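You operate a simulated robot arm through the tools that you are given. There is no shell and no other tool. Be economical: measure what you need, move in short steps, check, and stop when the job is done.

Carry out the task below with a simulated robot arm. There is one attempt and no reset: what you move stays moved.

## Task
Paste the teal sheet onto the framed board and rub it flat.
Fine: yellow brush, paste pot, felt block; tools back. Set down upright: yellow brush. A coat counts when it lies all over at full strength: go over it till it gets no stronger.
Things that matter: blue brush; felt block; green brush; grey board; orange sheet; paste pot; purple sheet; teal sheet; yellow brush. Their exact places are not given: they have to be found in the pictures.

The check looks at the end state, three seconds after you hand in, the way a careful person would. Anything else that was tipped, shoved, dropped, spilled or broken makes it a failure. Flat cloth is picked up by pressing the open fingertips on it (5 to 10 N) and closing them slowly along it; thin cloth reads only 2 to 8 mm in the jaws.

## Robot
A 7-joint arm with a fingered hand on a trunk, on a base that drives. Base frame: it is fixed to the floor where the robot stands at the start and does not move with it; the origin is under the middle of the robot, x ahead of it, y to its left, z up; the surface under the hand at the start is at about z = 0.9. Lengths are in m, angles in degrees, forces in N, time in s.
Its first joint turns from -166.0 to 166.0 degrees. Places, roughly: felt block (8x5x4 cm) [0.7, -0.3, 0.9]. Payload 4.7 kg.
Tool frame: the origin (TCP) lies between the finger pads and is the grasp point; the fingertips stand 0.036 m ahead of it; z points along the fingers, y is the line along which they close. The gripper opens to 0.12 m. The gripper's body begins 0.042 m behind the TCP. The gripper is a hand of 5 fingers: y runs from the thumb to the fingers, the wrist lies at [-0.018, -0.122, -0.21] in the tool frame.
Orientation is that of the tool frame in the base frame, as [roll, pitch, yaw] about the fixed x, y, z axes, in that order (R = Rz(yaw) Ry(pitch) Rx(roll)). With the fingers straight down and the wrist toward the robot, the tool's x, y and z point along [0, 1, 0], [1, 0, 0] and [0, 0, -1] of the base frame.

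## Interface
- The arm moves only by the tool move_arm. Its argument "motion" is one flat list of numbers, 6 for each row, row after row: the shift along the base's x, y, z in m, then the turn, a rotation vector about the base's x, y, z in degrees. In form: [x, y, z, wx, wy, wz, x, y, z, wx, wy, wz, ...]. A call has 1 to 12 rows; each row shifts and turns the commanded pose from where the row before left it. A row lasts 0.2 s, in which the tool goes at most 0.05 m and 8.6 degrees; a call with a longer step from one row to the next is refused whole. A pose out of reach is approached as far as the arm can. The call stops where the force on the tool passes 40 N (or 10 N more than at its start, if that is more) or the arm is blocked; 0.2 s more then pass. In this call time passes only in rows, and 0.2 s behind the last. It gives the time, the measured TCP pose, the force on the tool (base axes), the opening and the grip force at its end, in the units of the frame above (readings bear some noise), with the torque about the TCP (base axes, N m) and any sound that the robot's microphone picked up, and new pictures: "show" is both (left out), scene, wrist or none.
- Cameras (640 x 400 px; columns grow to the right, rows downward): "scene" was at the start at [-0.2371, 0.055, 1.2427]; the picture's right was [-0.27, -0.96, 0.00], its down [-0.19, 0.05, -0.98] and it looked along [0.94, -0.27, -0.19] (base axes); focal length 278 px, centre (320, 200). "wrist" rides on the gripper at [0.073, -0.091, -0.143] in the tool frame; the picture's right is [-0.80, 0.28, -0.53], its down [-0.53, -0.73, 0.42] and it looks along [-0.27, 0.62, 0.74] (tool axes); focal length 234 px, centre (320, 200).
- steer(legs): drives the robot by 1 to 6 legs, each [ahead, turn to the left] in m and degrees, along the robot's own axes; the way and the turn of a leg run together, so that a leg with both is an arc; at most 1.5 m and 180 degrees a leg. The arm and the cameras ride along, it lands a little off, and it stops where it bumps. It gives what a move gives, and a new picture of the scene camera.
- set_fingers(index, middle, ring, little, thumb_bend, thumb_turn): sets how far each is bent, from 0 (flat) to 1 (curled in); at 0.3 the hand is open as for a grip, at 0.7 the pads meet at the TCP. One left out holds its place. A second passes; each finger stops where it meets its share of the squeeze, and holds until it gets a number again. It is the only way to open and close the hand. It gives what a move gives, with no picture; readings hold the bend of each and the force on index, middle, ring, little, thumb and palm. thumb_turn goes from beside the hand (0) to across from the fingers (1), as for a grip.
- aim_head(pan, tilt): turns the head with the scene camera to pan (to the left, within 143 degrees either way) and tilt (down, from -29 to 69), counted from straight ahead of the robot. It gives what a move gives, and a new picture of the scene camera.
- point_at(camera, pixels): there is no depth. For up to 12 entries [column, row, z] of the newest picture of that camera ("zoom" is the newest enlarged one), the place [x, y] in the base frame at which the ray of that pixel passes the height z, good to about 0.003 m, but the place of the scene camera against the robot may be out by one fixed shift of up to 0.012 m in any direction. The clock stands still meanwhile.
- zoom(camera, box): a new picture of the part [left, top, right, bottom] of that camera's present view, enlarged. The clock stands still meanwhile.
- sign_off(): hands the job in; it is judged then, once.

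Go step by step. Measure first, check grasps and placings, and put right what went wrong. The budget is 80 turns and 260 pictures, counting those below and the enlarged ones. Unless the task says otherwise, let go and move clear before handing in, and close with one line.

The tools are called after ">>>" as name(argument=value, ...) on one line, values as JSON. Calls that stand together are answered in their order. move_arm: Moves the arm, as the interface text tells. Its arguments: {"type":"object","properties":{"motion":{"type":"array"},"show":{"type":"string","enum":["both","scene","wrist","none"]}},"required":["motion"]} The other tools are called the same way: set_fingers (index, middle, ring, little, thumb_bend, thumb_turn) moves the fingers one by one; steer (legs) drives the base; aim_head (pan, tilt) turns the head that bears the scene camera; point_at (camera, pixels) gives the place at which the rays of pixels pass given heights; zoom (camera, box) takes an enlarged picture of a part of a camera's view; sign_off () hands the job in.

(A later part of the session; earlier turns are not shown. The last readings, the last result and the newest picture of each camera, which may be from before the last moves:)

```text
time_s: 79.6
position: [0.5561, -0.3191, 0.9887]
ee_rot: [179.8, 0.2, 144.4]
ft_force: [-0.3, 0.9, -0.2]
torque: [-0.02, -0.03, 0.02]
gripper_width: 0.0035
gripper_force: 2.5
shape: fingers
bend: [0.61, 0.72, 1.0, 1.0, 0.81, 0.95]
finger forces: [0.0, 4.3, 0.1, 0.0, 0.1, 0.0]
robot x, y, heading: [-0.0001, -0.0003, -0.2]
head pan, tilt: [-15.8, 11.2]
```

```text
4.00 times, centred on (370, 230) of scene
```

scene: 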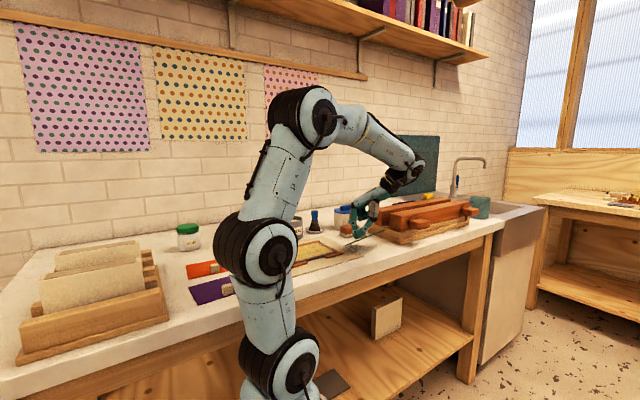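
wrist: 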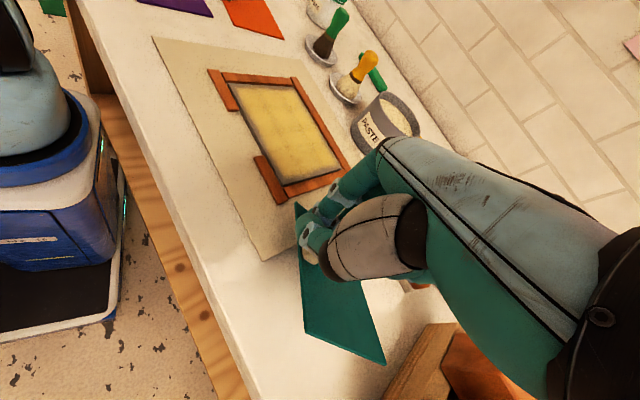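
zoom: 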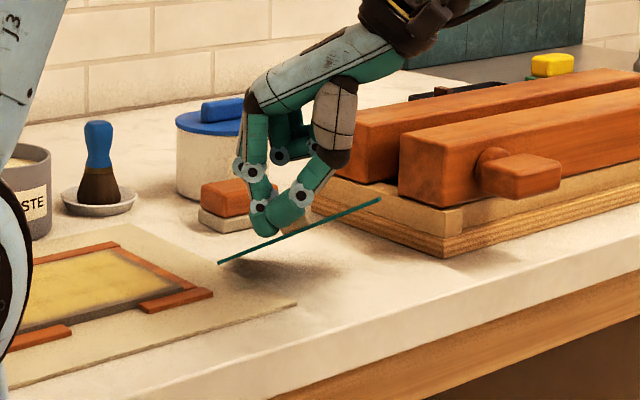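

Left edge is almost at the mat's margin. Lowering on in small steps until contact.

>>> move_arm(motion=[0, 0, -0.01, 0, 0, 0, 0, 0, -0.008, 0, 0, 0, 0, 0, -0.006, 0, 0, 0], show="none")

>>> move_arm(motion=[0, 0, -0.006, 0, 0, 0, 0, 0, -0.005, 0, 0, 0], show="both")

>>> zoom(camera="scene", box=[290, 180, 450, 280])

```text
time_s: 80.4
position: [0.5533, -0.3204, 0.9655]
ee_rot: [179.8, 0.3, 144.6]
ft_force: [0.1, 0.2, 1.0]
torque: [0.03, -0.08, 0.03]
gripper_width: 0.0033
gripper_force: 11.0
shape: fingers
bend: [0.61, 0.72, 1.0, 1.0, 0.81, 0.95]
finger forces: [6.5, 3.9, 0.0, 0.1, 10.5, 0.0]
robot x, y, heading: [-0.0022, -0.0005, 0.3]
head pan, tilt: [-15.8, 11.2]
```

```text
time_s: 81.0
position: [0.5533, -0.3194, 0.9549]
ee_rot: [179.8, 0.3, 144.5]
ft_force: [-1.2, -0.7, 1.8]
torque: [0.09, -0.12, -0.01]
gripper_width: 0.0034
gripper_force: 11.8
shape: fingers
bend: [0.61, 0.72, 1.0, 1.0, 0.81, 0.95]
finger forces: [8.8, 4.6, 0.0, 0.0, 10.5, 0.0]
robot x, y, heading: [0.0003, 0.0013, -0.0]
head pan, tilt: [-15.8, 11.2]
```

scene: 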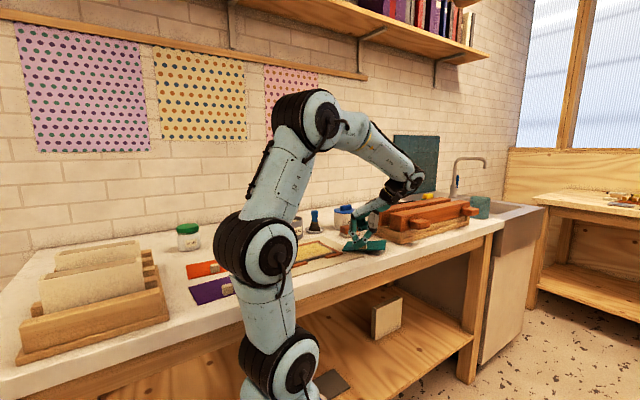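
wrist: 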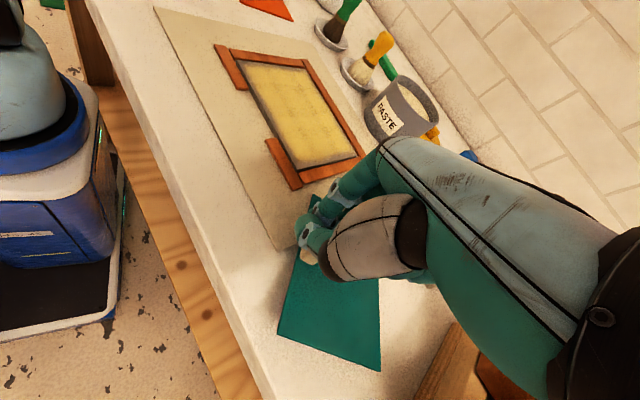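

```text
4.00 times, centred on (370, 230) of scene
```

zoom: 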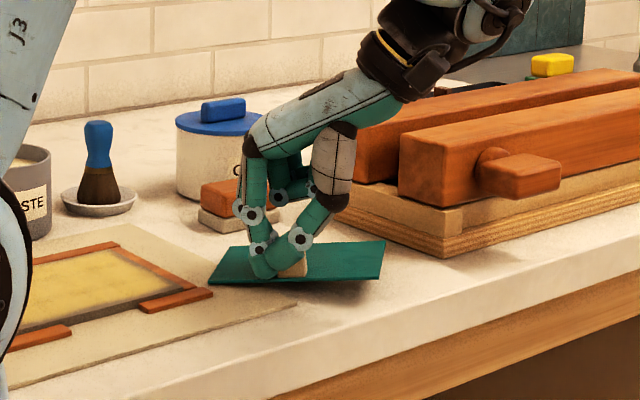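

The sheet is nearly flat on the counter. Release and rise.

>>> move_arm(motion=[0, 0, -0.004, 0, 0, 0], show="none")

>>> set_fingers(index=0.5, middle=0.5, thumb_bend=0.5)

>>> set_fingers(index=0.3, middle=0.3, thumb_bend=0.3)

>>> move_arm(motion=[0, 0, 0.03, 0, 0, 0, 0, 0, 0.045, 0, 0, 0, 0, 0, 0.045, 0, 0, 0, -0.02, 0, 0.04, 0, 0, 0], show="both")

>>> zoom(camera="scene", box=[290, 180, 450, 280])

```text
time_s: 81.4
position: [0.5553, -0.3207, 0.9492]
ee_rot: [179.8, 0.2, 144.5]
ft_force: [0.0, -1.4, 2.2]
torque: [0.14, -0.15, 0.0]
gripper_width: 0.0034
gripper_force: 12.8
shape: fingers
bend: [0.61, 0.72, 1.0, 1.0, 0.81, 0.95]
finger forces: [11.5, 5.2, 0.0, 0.0, 9.9, 0.0]
robot x, y, heading: [-0.0009, 0.001, -0.1]
head pan, tilt: [-15.8, 11.2]
```

```text
time_s: 82.4
position: [0.5547, -0.3206, 0.9501]
ee_rot: [179.8, 0.2, 144.5]
ft_force: [0.2, -0.3, -0.5]
torque: [0.01, 0.02, 0.02]
gripper_width: 0.0624
gripper_force: 0.1
shape: fingers
bend: [0.5, 0.5, 1.0, 1.0, 0.5, 0.97]
finger forces: [0.1, 0.0, 0.0, 0.0, 0.0, 0.0]
robot x, y, heading: [-0.0013, 0.0004, 0.0]
head pan, tilt: [-15.8, 11.2]
```

```text
time_s: 83.4
position: [0.5553, -0.3191, 0.9494]
ee_rot: [179.9, 0.2, 144.5]
ft_force: [-0.2, -0.4, 0.2]
torque: [0.0, 0.02, -0.01]
gripper_width: 0.1218
gripper_force: 0.0
shape: fingers
bend: [0.3, 0.3, 1.0, 1.0, 0.3, 0.97]
finger forces: [0.1, 0.0, 0.0, 0.0, 0.0, 0.1]
robot x, y, heading: [0.0036, -0.0022, -0.0]
head pan, tilt: [-15.8, 11.2]
```

```text
time_s: 84.4
position: [0.5364, -0.3217, 1.1136]
ee_rot: [179.9, 0.3, 144.5]
ft_force: [0.7, -0.3, -0.5]
torque: [0.04, 0.03, 0.02]
gripper_width: 0.1219
gripper_force: 0.1
shape: fingers
bend: [0.3, 0.3, 1.0, 1.0, 0.3, 0.98]
finger forces: [0.0, 0.1, 0.0, 0.0, 0.0, 0.0]
robot x, y, heading: [0.0007, -0.0024, 0.0]
head pan, tilt: [-15.8, 11.2]
```

scene: 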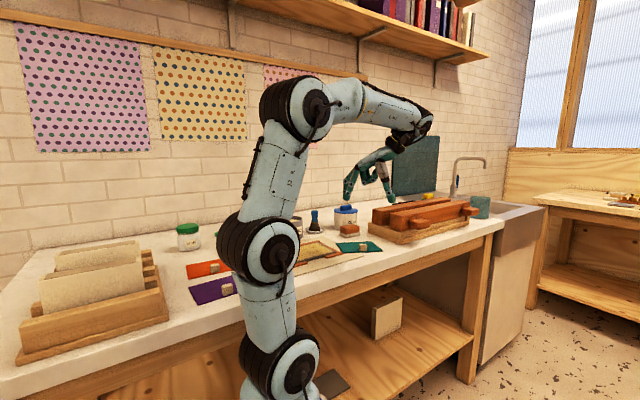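
wrist: 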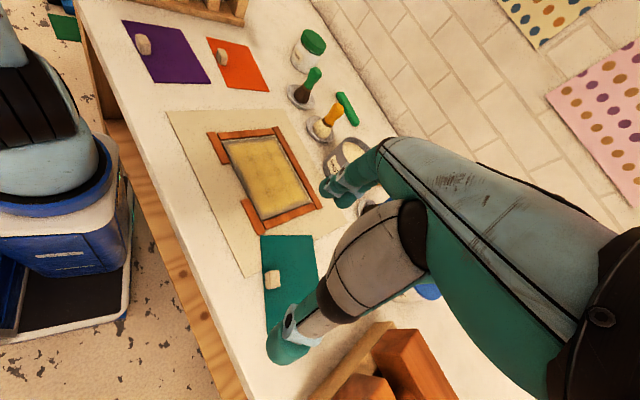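

```text
4.00 times, centred on (370, 230) of scene
```

zoom: 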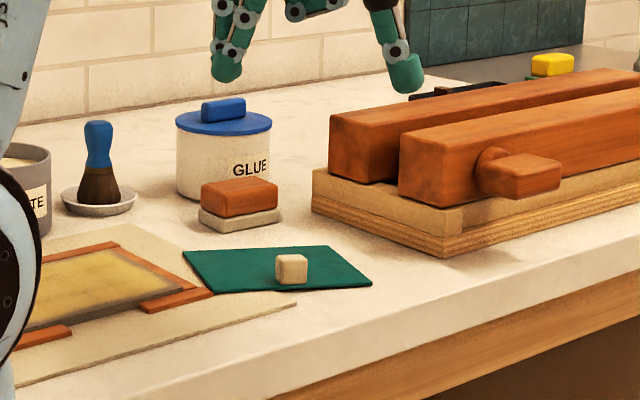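

Sheet lies flat again, tab toward the robot. Measuring its pose for a gentler, position-limited regrip.

>>> zoom(camera="wrist", box=[160, 110, 352, 350])

>>> zoom(camera="wrist", box=[230, 220, 358, 340])

>>> point_at(camera="wrist", pixels=[[261, 236, 0.903], [311, 234, 0.903], [318, 275, 0.902], [264, 330, 0.902], [272, 280, 0.921], [272, 288, 0.903], [229, 138, 0.912], [277, 136, 0.912], [315, 203, 0.912], [265, 220, 0.912], [320, 207, 0.905], [247, 200, 0.905]])

```text
1.67 times, centred on (256, 230) of wrist
```

zoom: 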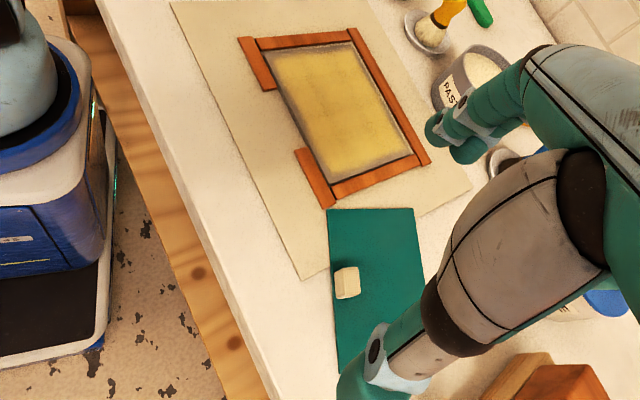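

```text
3.33 times, centred on (294, 280) of wrist
```

zoom: 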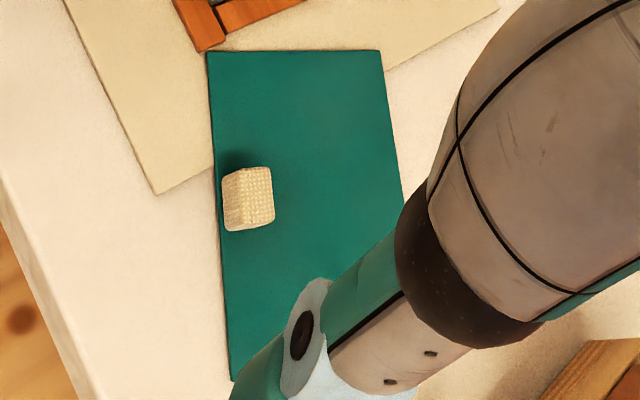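

```text
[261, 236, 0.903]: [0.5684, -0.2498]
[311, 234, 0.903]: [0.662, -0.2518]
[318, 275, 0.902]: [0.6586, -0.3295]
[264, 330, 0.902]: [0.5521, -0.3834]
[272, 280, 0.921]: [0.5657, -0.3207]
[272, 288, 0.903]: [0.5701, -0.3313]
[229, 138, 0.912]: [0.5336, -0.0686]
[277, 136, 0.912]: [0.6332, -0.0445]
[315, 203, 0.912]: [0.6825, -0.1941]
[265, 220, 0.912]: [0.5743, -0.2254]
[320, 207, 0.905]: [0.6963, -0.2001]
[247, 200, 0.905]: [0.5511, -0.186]
```

Sheet far-direction ≈ -3.5°, tab centre ≈ (0.571, -0.3185). Rotating to yaw 86.5 and lowering around the tab.

>>> move_arm(motion=[0.005, 0.001, 0, 0, 0, -8.3, 0.005, 0.001, 0, 0, 0, -8.3, 0.005, 0.001, 0, 0, 0, -8.3, 0.005, 0.001, 0, 0, 0, -8.3, 0.005, 0.001, 0, 0, 0, -8.3, 0.005, 0.001, 0, 0, 0, -8.3, 0.005, 0.001, 0, 0, 0, -8.2, 0, 0, -0.045, 0, 0, 0, 0, 0, -0.045, 0, 0, 0, 0, 0, -0.045, 0, 0, 0, 0, 0, -0.032, 0, 0, 0], show="wrist")

>>> zoom(camera="wrist", box=[200, 180, 424, 320])

```text
time_s: 86.8
position: [0.5685, -0.3095, 0.945]
ee_rot: [179.7, 0.3, 86.6]
ft_force: [-0.6, -1.5, 0.4]
torque: [0.01, 0.0, 0.01]
gripper_width: 0.1223
gripper_force: 0.0
shape: fingers
bend: [0.3, 0.3, 1.0, 1.0, 0.3, 0.98]
finger forces: [0.1, 0.1, 0.0, 0.1, 0.0, 0.1]
robot x, y, heading: [-0.0014, -0.0018, -0.2]
head pan, tilt: [-15.8, 11.2]
```

wrist: 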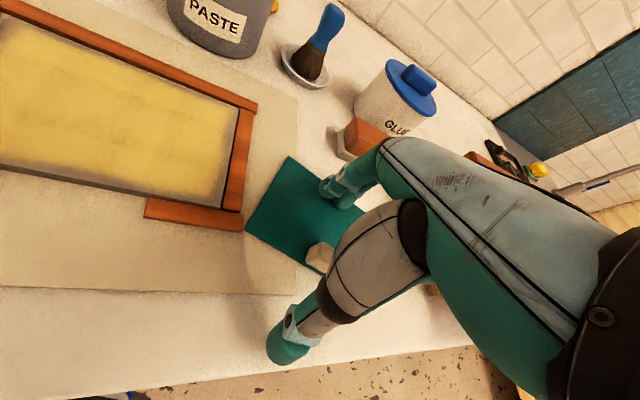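

```text
2.86 times, centred on (312, 250) of wrist
```

zoom: 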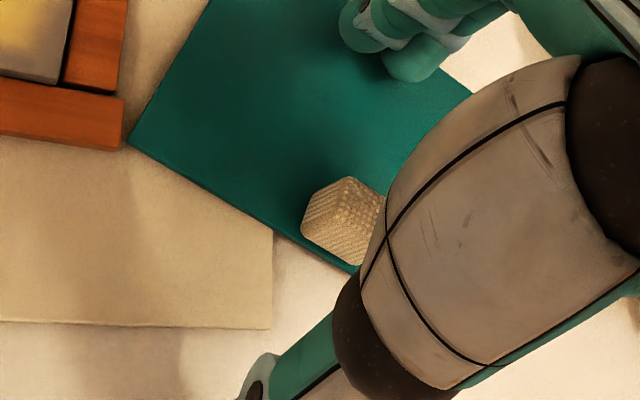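

The tab sits ~7 mm too far toward the middle finger; shift hand -7 mm in y, then close gently with limited finger positions.

>>> move_arm(motion=[0.003, -0.007, -0.001, 0, 0, 0], show="none")

>>> set_fingers(index=0.61, middle=0.61, thumb_bend=0.58)

>>> set_fingers(index=0.66, middle=0.66, thumb_bend=0.68)

>>> zoom(camera="wrist", box=[200, 180, 424, 320])

```text
time_s: 87.2
position: [0.5717, -0.3175, 0.9435]
ee_rot: [179.8, 0.2, 86.5]
ft_force: [0.4, 0.7, -0.3]
torque: [0.01, -0.03, 0.0]
gripper_width: 0.1218
gripper_force: 0.0
shape: fingers
bend: [0.3, 0.3, 1.0, 1.0, 0.3, 0.98]
finger forces: [0.0, 0.1, 0.1, 0.0, 0.1, 0.0]
robot x, y, heading: [0.0001, -0.0018, 0.1]
head pan, tilt: [-15.8, 11.2]
```

```text
time_s: 88.2
position: [0.5713, -0.317, 0.946]
ee_rot: [179.6, 0.4, 86.3]
ft_force: [8.3, -1.9, 29.1]
torque: [-0.26, -1.52, 0.01]
gripper_width: 0.0368
gripper_force: 14.8
shape: fingers
bend: [0.61, 0.45, 1.0, 1.0, 0.57, 0.98]
finger forces: [7.9, 21.6, 0.0, 0.0, 0.0, 0.0]
robot x, y, heading: [0.0031, 0.0005, -0.0]
head pan, tilt: [-15.8, 11.2]
```

```text
time_s: 89.2
position: [0.5706, -0.3178, 0.9458]
ee_rot: [179.7, 0.3, 86.6]
ft_force: [3.2, -1.4, 34.3]
torque: [-0.46, -1.71, 0.1]
gripper_width: 0.0187
gripper_force: 18.5
shape: fingers
bend: [0.66, 0.43, 1.0, 1.0, 0.65, 0.98]
finger forces: [2.0, 31.6, 0.0, 0.1, 3.8, 0.0]
robot x, y, heading: [-0.0012, 0.0042, -0.3]
head pan, tilt: [-15.8, 11.2]
```

```text
2.86 times, centred on (312, 250) of wrist
```

zoom: 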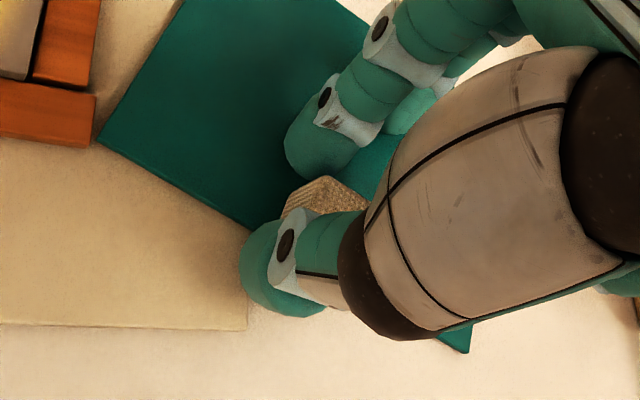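

The middle fingertip jams on the surface. Back it off, raise 5 mm, and close it again.

>>> set_fingers(middle=0.35)

>>> move_arm(motion=[0, 0, 0.004, 0, 0, 0], show="none")

>>> set_fingers(middle=0.64)

>>> zoom(camera="wrist", box=[200, 180, 424, 320])

```text
time_s: 90.2
position: [0.571, -0.3177, 0.9447]
ee_rot: [179.7, 0.3, 86.5]
ft_force: [2.0, -2.6, 35.5]
torque: [0.3, -0.67, -0.07]
gripper_width: 0.0187
gripper_force: 19.3
shape: fingers
bend: [0.65, 0.35, 1.0, 1.0, 0.65, 0.98]
finger forces: [33.6, 0.0, 0.1, 0.1, 4.5, 0.0]
robot x, y, heading: [0.0022, -0.0002, 0.2]
head pan, tilt: [-15.8, 11.2]
```

```text
time_s: 90.6
position: [0.5709, -0.3175, 0.9448]
ee_rot: [180.0, 0.0, 86.6]
ft_force: [-1.6, -0.8, 9.1]
torque: [0.09, -0.1, -0.01]
gripper_width: 0.0188
gripper_force: 5.9
shape: fingers
bend: [0.65, 0.35, 1.0, 1.0, 0.65, 0.98]
finger forces: [8.5, 0.0, 0.0, 0.0, 3.2, 0.0]
robot x, y, heading: [-0.0025, -0.0008, 0.3]
head pan, tilt: [-15.8, 11.2]
```

```text
time_s: 91.6
position: [0.5731, -0.3189, 0.9479]
ee_rot: [179.9, 0.2, 86.5]
ft_force: [-0.8, -0.3, 0.3]
torque: [0.02, 0.01, -0.04]
gripper_width: 0.0166
gripper_force: 1.4
shape: fingers
bend: [0.65, 0.64, 1.0, 1.0, 0.66, 0.97]
finger forces: [1.1, 0.0, 0.0, 0.0, 1.3, 0.0]
robot x, y, heading: [-0.0014, 0.0002, -0.1]
head pan, tilt: [-15.8, 11.2]
```

```text
2.86 times, centred on (312, 250) of wrist
```

zoom: 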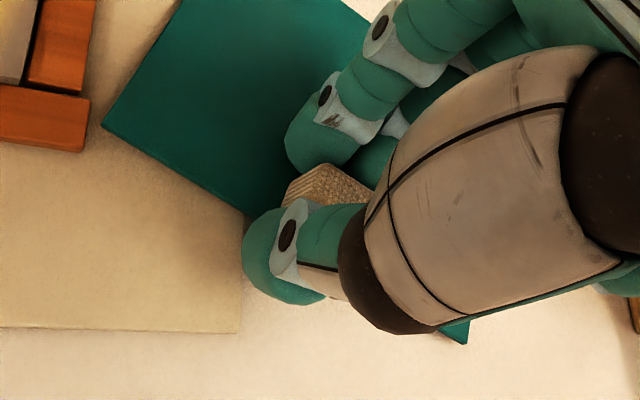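

Symmetric gentle contact now (0.65/0.64/0.66). Tighten with small target overshoot and test lift.

>>> set_fingers(index=0.69, middle=0.69, thumb_bend=0.7)

>>> move_arm(motion=[0, 0, 0.005, 0, 0, 0, 0, 0, 0.01, 0, 0, 0, 0, 0, 0.015, 0, 0, 0, 0, 0, 0.015, 0, 0, 0, 0, 0, 0.01, 0, 0, 0], show="both")

>>> zoom(camera="scene", box=[290, 180, 450, 280])

>>> zoom(camera="wrist", box=[200, 180, 424, 320])

```text
time_s: 92.6
position: [0.5722, -0.3186, 0.9476]
ee_rot: [179.8, 0.2, 86.5]
ft_force: [-0.8, 0.1, -0.3]
torque: [-0.01, -0.03, -0.01]
gripper_width: 0.0151
gripper_force: 4.2
shape: fingers
bend: [0.66, 0.68, 1.0, 1.0, 0.67, 0.97]
finger forces: [2.7, 1.4, 0.0, 0.0, 4.2, 0.0]
robot x, y, heading: [0.0011, -0.0023, -0.1]
head pan, tilt: [-15.8, 11.2]
```

```text
time_s: 93.8
position: [0.5722, -0.32, 1.0015]
ee_rot: [179.8, 0.3, 86.5]
ft_force: [0.2, -0.7, 0.2]
torque: [0.02, 0.01, -0.03]
gripper_width: 0.0153
gripper_force: 4.0
shape: fingers
bend: [0.66, 0.68, 1.0, 1.0, 0.67, 0.97]
finger forces: [2.6, 1.4, 0.0, 0.0, 4.1, 0.0]
robot x, y, heading: [-0.0023, 0.0018, 0.0]
head pan, tilt: [-15.8, 11.2]
```

scene: 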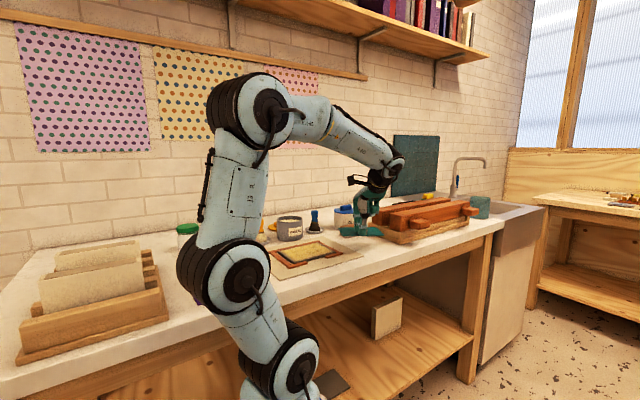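
wrist: 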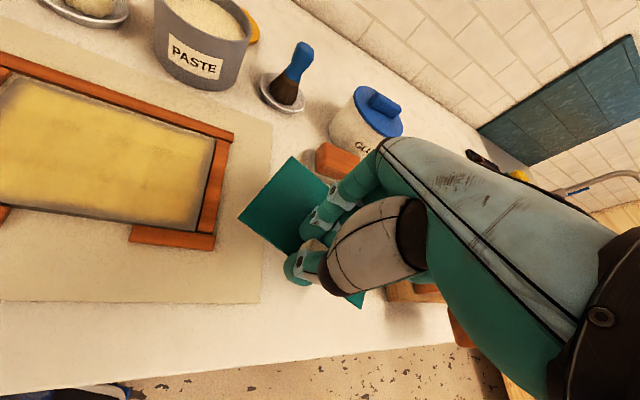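

```text
4.00 times, centred on (370, 230) of scene
```

zoom: 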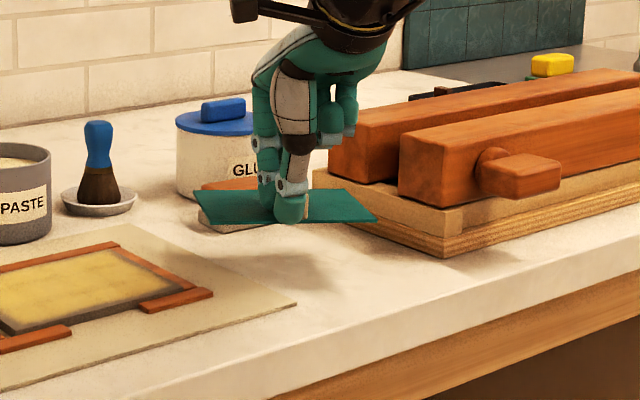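

```text
2.86 times, centred on (312, 250) of wrist
```

zoom: 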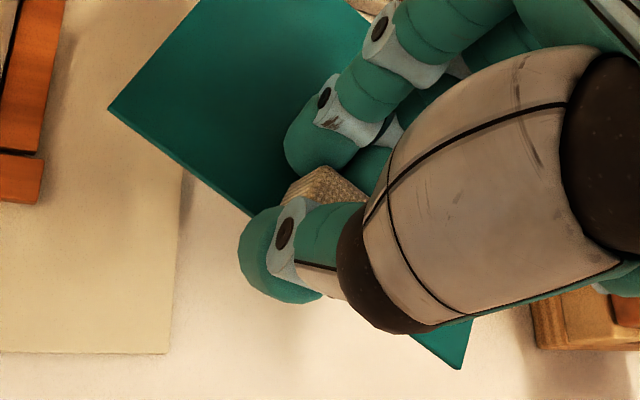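

Grip is now stable and level. Measuring sheet orientation in the hand (z≈0.956).

>>> point_at(camera="wrist", pixels=[[238.6, 217.8, 0.956], [361, 308.7, 0.956], [293, 157, 0.956], [287.5, 255, 0.956]])

>>> point_at(camera="wrist", pixels=[[215, 138, 0.912], [198, 232, 0.912], [6, 82, 0.912], [205, 248, 0.906], [235, 137, 0.906]])

>>> zoom(camera="wrist", box=[0, 40, 288, 220])

```text
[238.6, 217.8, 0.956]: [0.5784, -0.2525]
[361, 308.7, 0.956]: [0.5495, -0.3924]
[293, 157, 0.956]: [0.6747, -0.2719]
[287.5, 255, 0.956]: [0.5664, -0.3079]
```

```text
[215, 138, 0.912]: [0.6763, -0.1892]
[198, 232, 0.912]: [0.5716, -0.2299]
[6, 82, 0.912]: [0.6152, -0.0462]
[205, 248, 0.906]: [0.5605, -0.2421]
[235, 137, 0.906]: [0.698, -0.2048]
```

```text
2.22 times, centred on (144, 130) of wrist
```

zoom: 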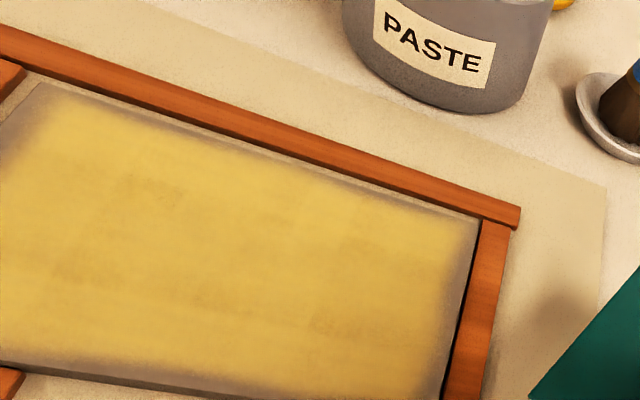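

Sheet's far direction is -11.5°; board's is ≈18.3°. Rotate +30° and carry gently so the sheet centre comes over the board centre (0.602, -0.136).

>>> move_arm(motion=[-0.001, 0.01, 0.003, 0, 0, 2.5, -0.001, 0.015, 0.003, 0, 0, 2.5, -0.001, 0.015, 0.003, 0, 0, 2.5, -0.001, 0.016, 0.003, 0, 0, 2.5, -0.001, 0.016, 0.003, 0, 0, 2.5, -0.001, 0.016, 0, 0, 0, 2.5, -0.001, 0.016, 0, 0, 0, 2.5, -0.001, 0.016, 0, 0, 0, 2.5, -0.001, 0.016, 0, 0, 0, 2.5, -0.001, 0.016, 0, 0, 0, 2.5, -0.001, 0.014, 0, 0, 0, 2.5, -0.0004, 0.0092, 0, 0, 0, 2.3], show="both")

>>> zoom(camera="wrist", box=[130, 120, 386, 340])

>>> zoom(camera="scene", box=[240, 190, 400, 290])

```text
time_s: 96.4
position: [0.563, -0.1443, 1.0146]
ee_rot: [179.8, 0.3, 116.4]
ft_force: [0.3, -0.2, -0.5]
torque: [0.0, 0.0, -0.04]
gripper_width: 0.0153
gripper_force: 4.3
shape: fingers
bend: [0.66, 0.68, 1.0, 1.0, 0.67, 0.97]
finger forces: [2.7, 1.2, 0.0, 0.0, 4.0, 0.0]
robot x, y, heading: [-0.0021, 0.001, 0.1]
head pan, tilt: [-15.8, 11.2]
```

scene: 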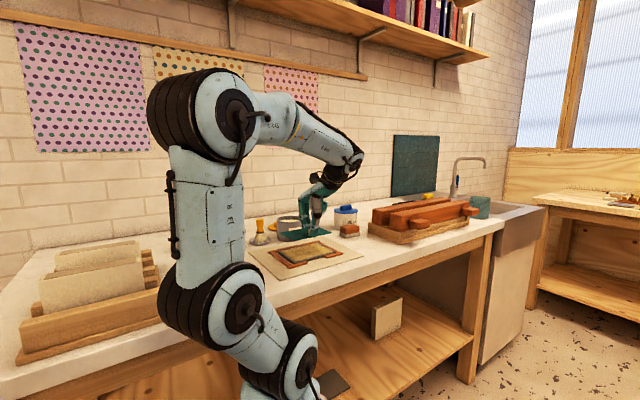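
wrist: 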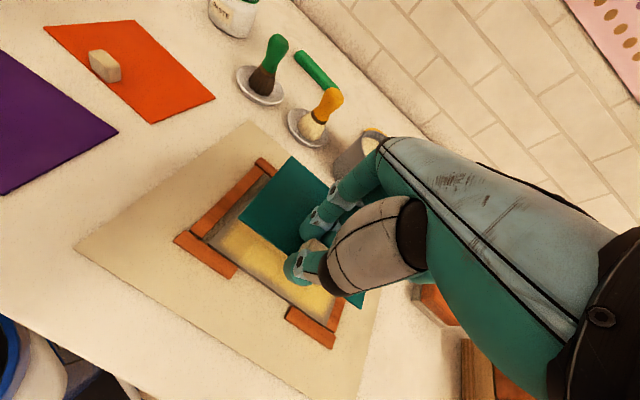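

```text
1.82 times, centred on (258, 230) of wrist
```

zoom: 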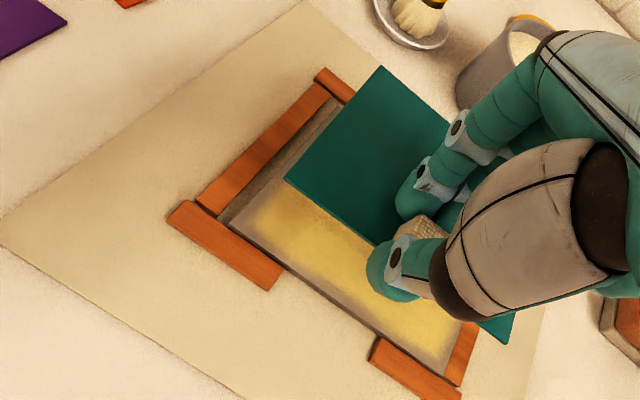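

```text
4.00 times, centred on (320, 240) of scene
```

zoom: 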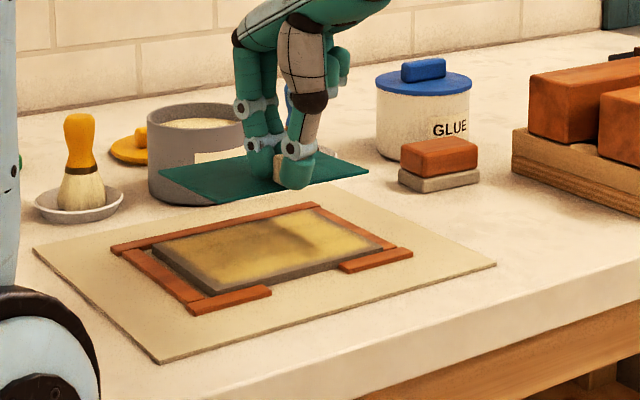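

>>> zoom(camera="wrist", box=[170, 150, 362, 270])

>>> point_at(camera="wrist", pixels=[[238.8, 219, 0.969], [291, 156.4, 0.969], [360.7, 308.6, 0.969], [201.4, 241, 0.912], [324, 325, 0.912], [269, 173, 0.912], [173, 240, 0.908], [233, 277, 0.906], [287, 311, 0.906], [335, 347, 0.906], [259, 159, 0.908]])

```text
3.33 times, centred on (266, 210) of wrist
```

zoom: 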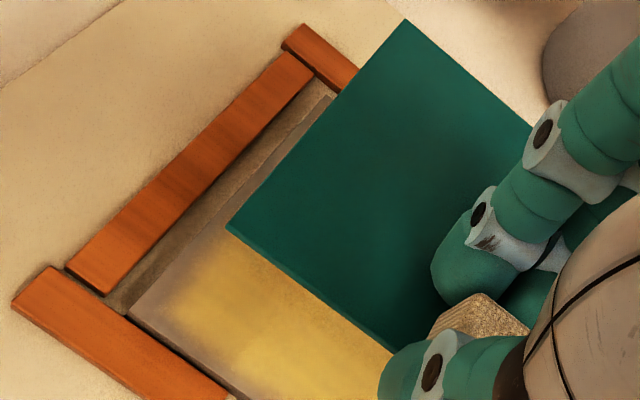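

```text
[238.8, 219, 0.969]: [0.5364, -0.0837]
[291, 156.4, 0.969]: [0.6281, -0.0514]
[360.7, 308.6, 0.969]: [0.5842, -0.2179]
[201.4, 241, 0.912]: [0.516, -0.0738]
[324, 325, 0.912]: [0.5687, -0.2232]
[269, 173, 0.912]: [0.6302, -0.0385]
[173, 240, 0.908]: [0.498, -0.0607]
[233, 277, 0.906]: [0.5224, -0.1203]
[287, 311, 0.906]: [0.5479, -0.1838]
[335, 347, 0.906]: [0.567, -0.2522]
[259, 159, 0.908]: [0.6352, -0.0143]
```

Angles match (19.5°). Sheet needs about 5 mm toward the robot; shift and lower to ~2 cm above the board for a final check.

>>> move_arm(motion=[-0.005, 0, -0.01, 0, 0, 0, 0, 0, -0.013, 0, 0, 0, 0, 0, -0.013, 0, 0, 0, 0, 0, -0.005, 0, 0, 0], show="both")

>>> zoom(camera="wrist", box=[190, 140, 382, 340])

>>> zoom(camera="scene", box=[260, 210, 388, 290])

```text
time_s: 97.4
position: [0.5569, -0.1451, 0.9746]
ee_rot: [179.7, 0.2, 116.4]
ft_force: [0.0, -0.4, 0.4]
torque: [0.02, -0.03, 0.01]
gripper_width: 0.0153
gripper_force: 4.0
shape: fingers
bend: [0.66, 0.68, 1.0, 1.0, 0.67, 0.97]
finger forces: [2.7, 1.3, 0.1, 0.0, 4.0, 0.0]
robot x, y, heading: [-0.0019, -0.0002, 0.0]
head pan, tilt: [-15.8, 11.2]
```

scene: 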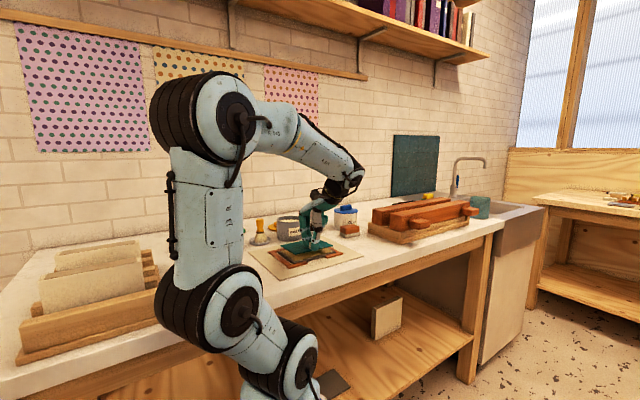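
wrist: 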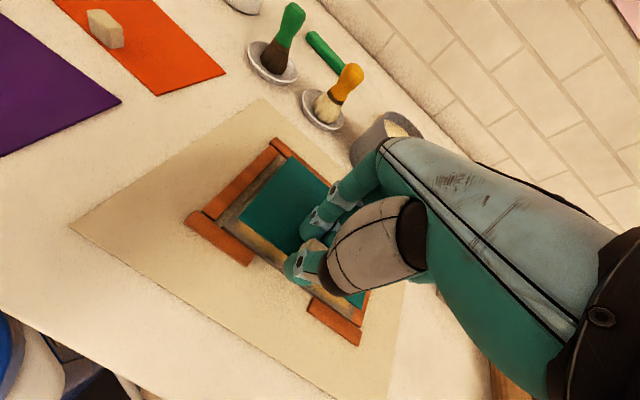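

```text
2.00 times, centred on (286, 240) of wrist
```

zoom: 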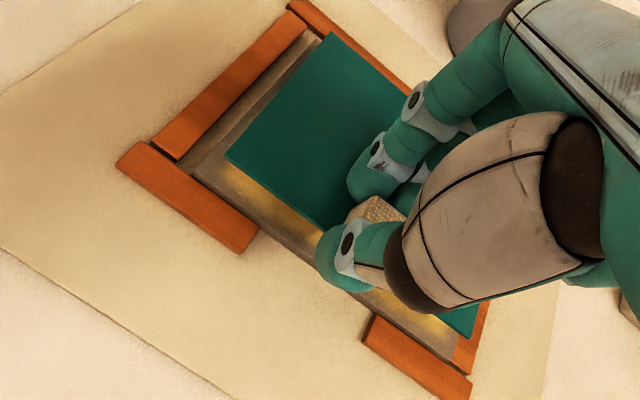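

```text
5.00 times, centred on (324, 250) of scene
```

zoom: 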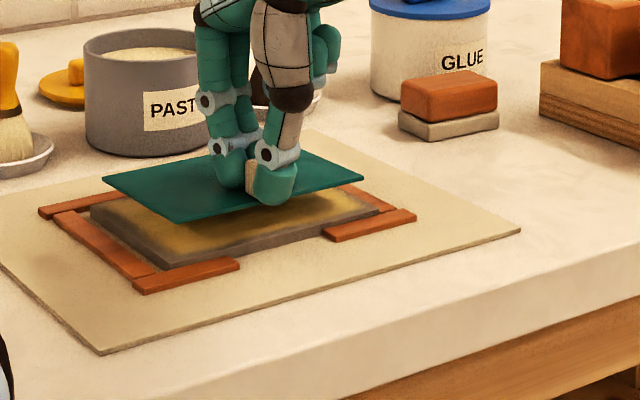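

>>> point_at(camera="wrist", pixels=[[238.5, 217.5, 0.93], [291.5, 156.5, 0.93], [361, 309, 0.93], [222.5, 227.5, 0.912], [351, 318, 0.912], [280, 157, 0.912]])

>>> zoom(camera="wrist", box=[200, 140, 328, 220])

>>> zoom(camera="wrist", box=[280, 270, 408, 350])

```text
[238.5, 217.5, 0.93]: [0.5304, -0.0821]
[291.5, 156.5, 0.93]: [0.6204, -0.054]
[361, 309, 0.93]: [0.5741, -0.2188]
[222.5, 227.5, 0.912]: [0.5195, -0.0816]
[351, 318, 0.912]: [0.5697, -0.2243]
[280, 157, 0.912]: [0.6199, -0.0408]
```

```text
5.00 times, centred on (264, 180) of wrist
```

zoom: 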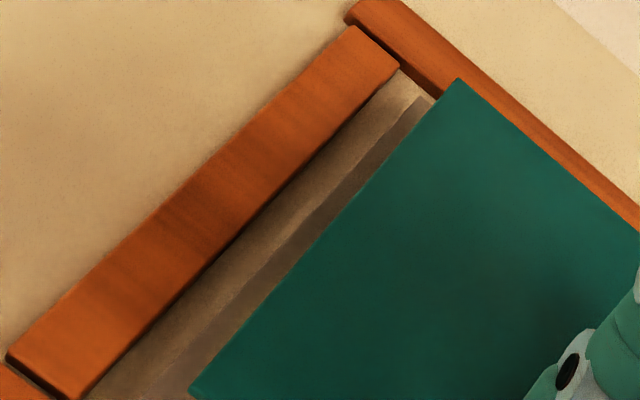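

```text
5.00 times, centred on (344, 310) of wrist
```

zoom: 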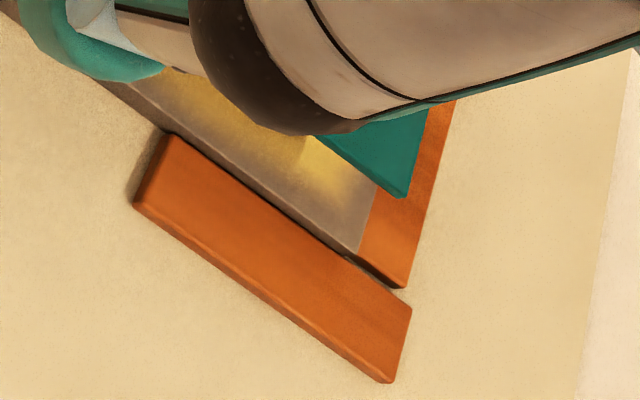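

Sheet is centred along the length and ~3 mm too far; small correction, then lower to contact.

>>> move_arm(motion=[-0.003, -0.001, -0.005, 0, 0, 0, 0, 0, -0.006, 0, 0, 0, 0, 0, -0.003, 0, 0, 0], show="none")

>>> move_arm(motion=[0, 0, -0.003, 0, 0, 0], show="both")

>>> zoom(camera="wrist", box=[190, 140, 382, 340])

>>> zoom(camera="scene", box=[260, 210, 388, 290])

```text
time_s: 98.2
position: [0.5539, -0.1456, 0.9612]
ee_rot: [179.8, 0.2, 116.4]
ft_force: [-0.3, -0.1, 0.0]
torque: [0.02, 0.0, -0.04]
gripper_width: 0.0156
gripper_force: 4.6
shape: fingers
bend: [0.66, 0.68, 1.0, 1.0, 0.67, 0.97]
finger forces: [2.8, 1.3, 0.1, 0.0, 4.1, 0.0]
robot x, y, heading: [-0.0033, -0.0017, -0.0]
head pan, tilt: [-15.8, 11.2]
```

```text
time_s: 98.6
position: [0.5543, -0.1457, 0.9579]
ee_rot: [179.8, 0.1, 116.2]
ft_force: [0.3, 0.5, -0.4]
torque: [0.02, 0.01, 0.0]
gripper_width: 0.0151
gripper_force: 4.7
shape: fingers
bend: [0.66, 0.68, 1.0, 1.0, 0.67, 0.97]
finger forces: [2.7, 1.3, 0.0, 0.0, 4.1, 0.0]
robot x, y, heading: [0.0022, 0.001, -0.2]
head pan, tilt: [-15.8, 11.2]
```

scene: 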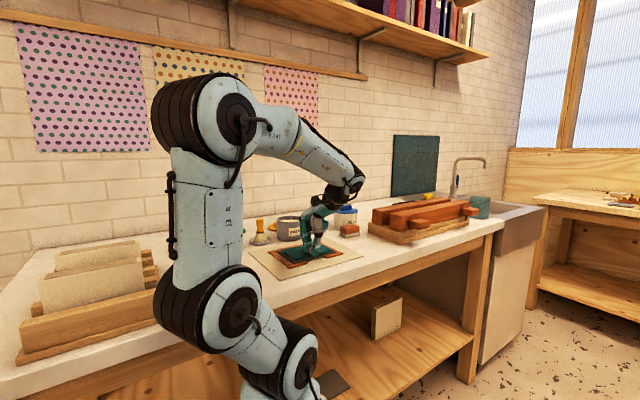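
wrist: 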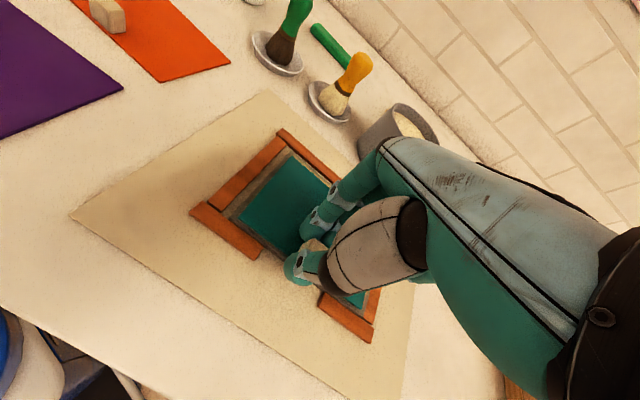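

```text
2.00 times, centred on (286, 240) of wrist
```

zoom: 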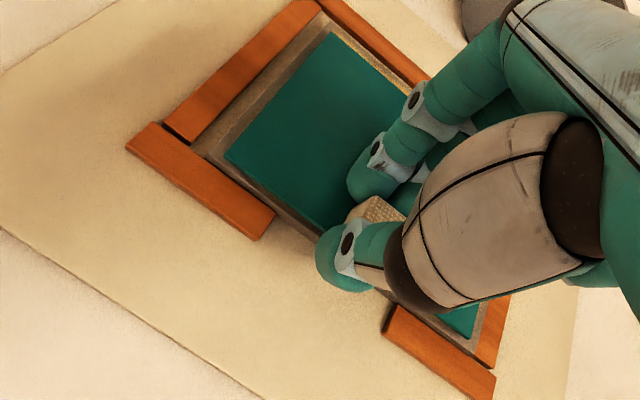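

```text
5.00 times, centred on (324, 250) of scene
```

zoom: 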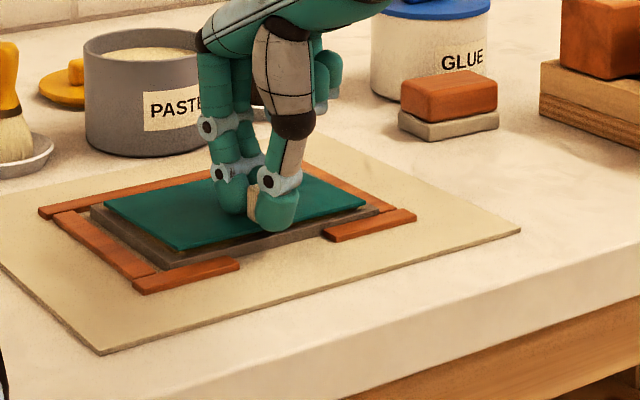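

Looks well aligned inside the board's margins, nearly touching. Lower to contact in 2 mm steps.

>>> move_arm(motion=[0, 0, -0.002, 0, 0, 0], show="none")

>>> move_arm(motion=[0, 0, -0.002, 0, 0, 0], show="scene")

>>> zoom(camera="scene", box=[260, 210, 388, 290])

```text
time_s: 99.0
position: [0.5549, -0.145, 0.9562]
ee_rot: [179.8, 0.2, 116.2]
ft_force: [-0.2, -0.1, -0.1]
torque: [-0.03, 0.0, -0.01]
gripper_width: 0.0155
gripper_force: 3.8
shape: fingers
bend: [0.66, 0.68, 1.0, 1.0, 0.67, 0.97]
finger forces: [2.6, 1.3, 0.0, 0.0, 4.1, 0.1]
robot x, y, heading: [-0.0015, -0.0003, -0.0]
head pan, tilt: [-15.8, 11.2]
```

```text
time_s: 99.4
position: [0.5545, -0.1449, 0.9546]
ee_rot: [179.7, 0.1, 116.3]
ft_force: [-0.2, -0.5, -0.3]
torque: [0.0, 0.0, 0.02]
gripper_width: 0.0152
gripper_force: 3.9
shape: fingers
bend: [0.66, 0.68, 1.0, 1.0, 0.67, 0.97]
finger forces: [2.9, 1.3, 0.0, 0.0, 4.2, 0.1]
robot x, y, heading: [0.0014, 0.002, 0.0]
head pan, tilt: [-15.8, 11.2]
```

scene: 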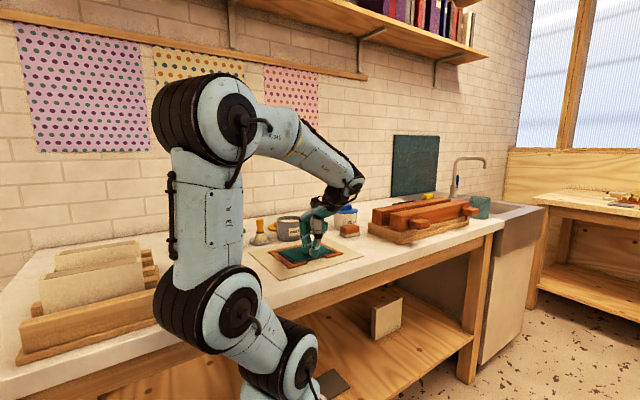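

```text
5.00 times, centred on (324, 250) of scene
```

zoom: 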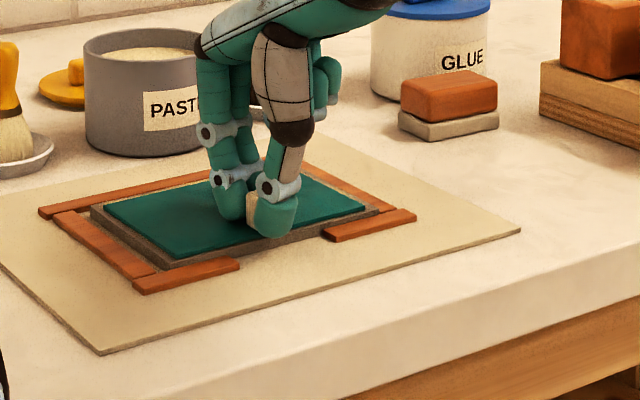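

Still no force; two more millimetre steps, then release.

>>> move_arm(motion=[0, 0, -0.002, 0, 0, 0], show="none")

>>> move_arm(motion=[0, 0, -0.002, 0, 0, 0], show="none")

>>> set_fingers(index=0.6, middle=0.6, thumb_bend=0.6)

>>> zoom(camera="wrist", box=[190, 140, 382, 340])

```text
time_s: 99.8
position: [0.554, -0.1456, 0.9546]
ee_rot: [179.8, 0.4, 116.3]
ft_force: [0.1, 1.5, 8.9]
torque: [0.13, -0.07, -0.02]
gripper_width: 0.0151
gripper_force: 7.2
shape: fingers
bend: [0.66, 0.68, 1.0, 1.0, 0.67, 0.97]
finger forces: [7.3, 1.7, 0.1, 0.1, 4.5, 0.1]
robot x, y, heading: [0.0025, -0.0011, 0.0]
head pan, tilt: [-15.8, 11.2]
```

```text
time_s: 100.2
position: [0.5544, -0.1453, 0.9536]
ee_rot: [179.7, 0.4, 116.2]
ft_force: [2.8, 1.6, 22.7]
torque: [0.34, -0.25, -0.04]
gripper_width: 0.0149
gripper_force: 13.8
shape: fingers
bend: [0.66, 0.68, 1.0, 1.0, 0.67, 0.97]
finger forces: [20.8, 1.4, 0.0, 0.0, 5.2, 0.0]
robot x, y, heading: [-0.0017, 0.0019, 0.2]
head pan, tilt: [-15.8, 11.2]
```

```text
time_s: 101.2
position: [0.5534, -0.1457, 0.9542]
ee_rot: [179.6, 0.5, 116.3]
ft_force: [-2.7, -0.4, 11.9]
torque: [0.16, -0.05, 0.07]
gripper_width: 0.0265
gripper_force: 6.2
shape: fingers
bend: [0.64, 0.61, 1.0, 1.0, 0.6, 0.97]
finger forces: [9.2, 3.2, 0.0, 0.0, 0.0, 0.0]
robot x, y, heading: [0.0035, -0.0006, 0.1]
head pan, tilt: [-15.8, 11.2]
stopped: the force on the tool passed its limit at 40 N (the readings are from after the stop); the commanded pose is now the measured one
```

```text
2.00 times, centred on (286, 240) of wrist
```

zoom: 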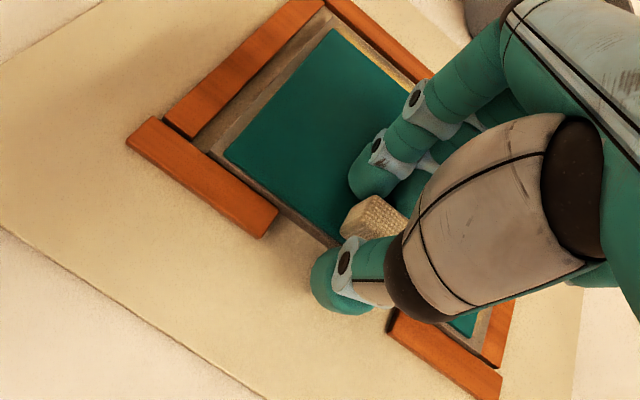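

Thumb is off the tab; the sheet lies in place. Raise a bit, open, and rise clear.

>>> move_arm(motion=[0, 0, 0.005, 0, 0, 0, 0, 0, 0.005, 0, 0, 0], show="none")

>>> set_fingers(index=0.35, middle=0.35, thumb_bend=0.35)

>>> move_arm(motion=[0, 0, 0.03, 0, 0, 0, 0, 0, 0.045, 0, 0, 0, 0, 0, 0.045, 0, 0, 0, 0, -0.03, 0.02, 0, 0, 0, 0, -0.045, 0, 0, 0, 0, 0, -0.045, 0, 0, 0, 0], show="both")

>>> zoom(camera="wrist", box=[100, 60, 356, 220])

>>> zoom(camera="scene", box=[260, 210, 420, 310])

```text
time_s: 101.8
position: [0.5524, -0.146, 0.9627]
ee_rot: [179.8, 0.3, 116.2]
ft_force: [-0.1, -0.1, -0.7]
torque: [0.0, -0.02, 0.0]
gripper_width: 0.0329
gripper_force: 0.1
shape: fingers
bend: [0.6, 0.6, 1.0, 1.0, 0.6, 0.97]
finger forces: [0.1, 0.1, 0.0, 0.0, 0.0, 0.0]
robot x, y, heading: [0.0013, 0.0021, 0.1]
head pan, tilt: [-15.8, 11.2]
```

```text
time_s: 102.8
position: [0.5527, -0.1455, 0.963]
ee_rot: [179.7, 0.4, 116.2]
ft_force: [-0.2, 0.9, 0.4]
torque: [0.01, -0.01, -0.01]
gripper_width: 0.1073
gripper_force: 0.3
shape: fingers
bend: [0.35, 0.35, 1.0, 1.0, 0.35, 0.97]
finger forces: [0.1, 0.0, 0.0, 0.0, 0.0, 0.0]
robot x, y, heading: [0.0021, -0.0004, -0.0]
head pan, tilt: [-15.8, 11.2]
```

```text
time_s: 104.2
position: [0.5555, -0.2636, 1.1014]
ee_rot: [179.7, 0.4, 116.3]
ft_force: [0.3, 0.2, 0.8]
torque: [-0.05, -0.02, -0.02]
gripper_width: 0.1075
gripper_force: 0.1
shape: fingers
bend: [0.35, 0.35, 1.0, 1.0, 0.35, 0.98]
finger forces: [0.0, 0.0, 0.0, 0.0, 0.0, 0.1]
robot x, y, heading: [-0.0008, 0.0003, 0.2]
head pan, tilt: [-15.8, 11.2]
```

scene: 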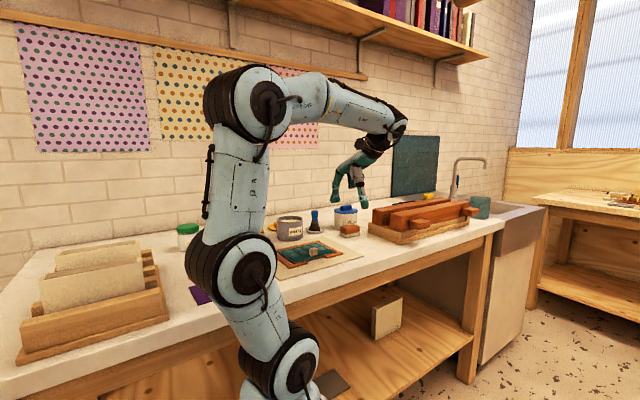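
wrist: 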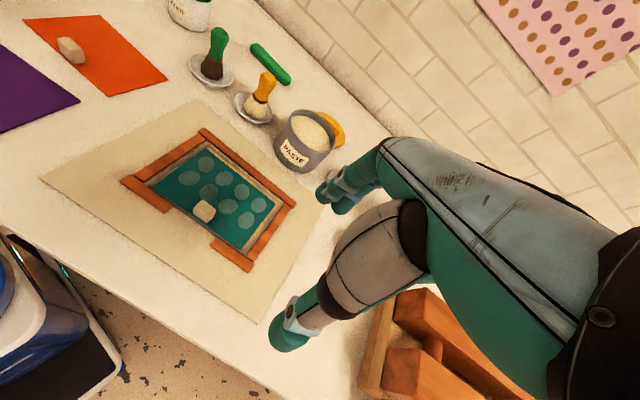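

```text
2.50 times, centred on (228, 140) of wrist
```

zoom: 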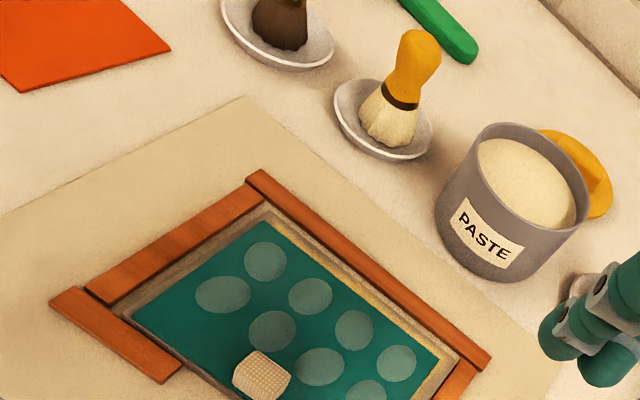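

```text
4.00 times, centred on (340, 260) of scene
```

zoom: 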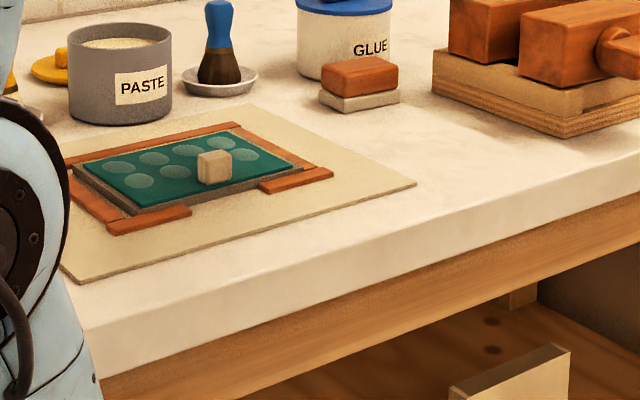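

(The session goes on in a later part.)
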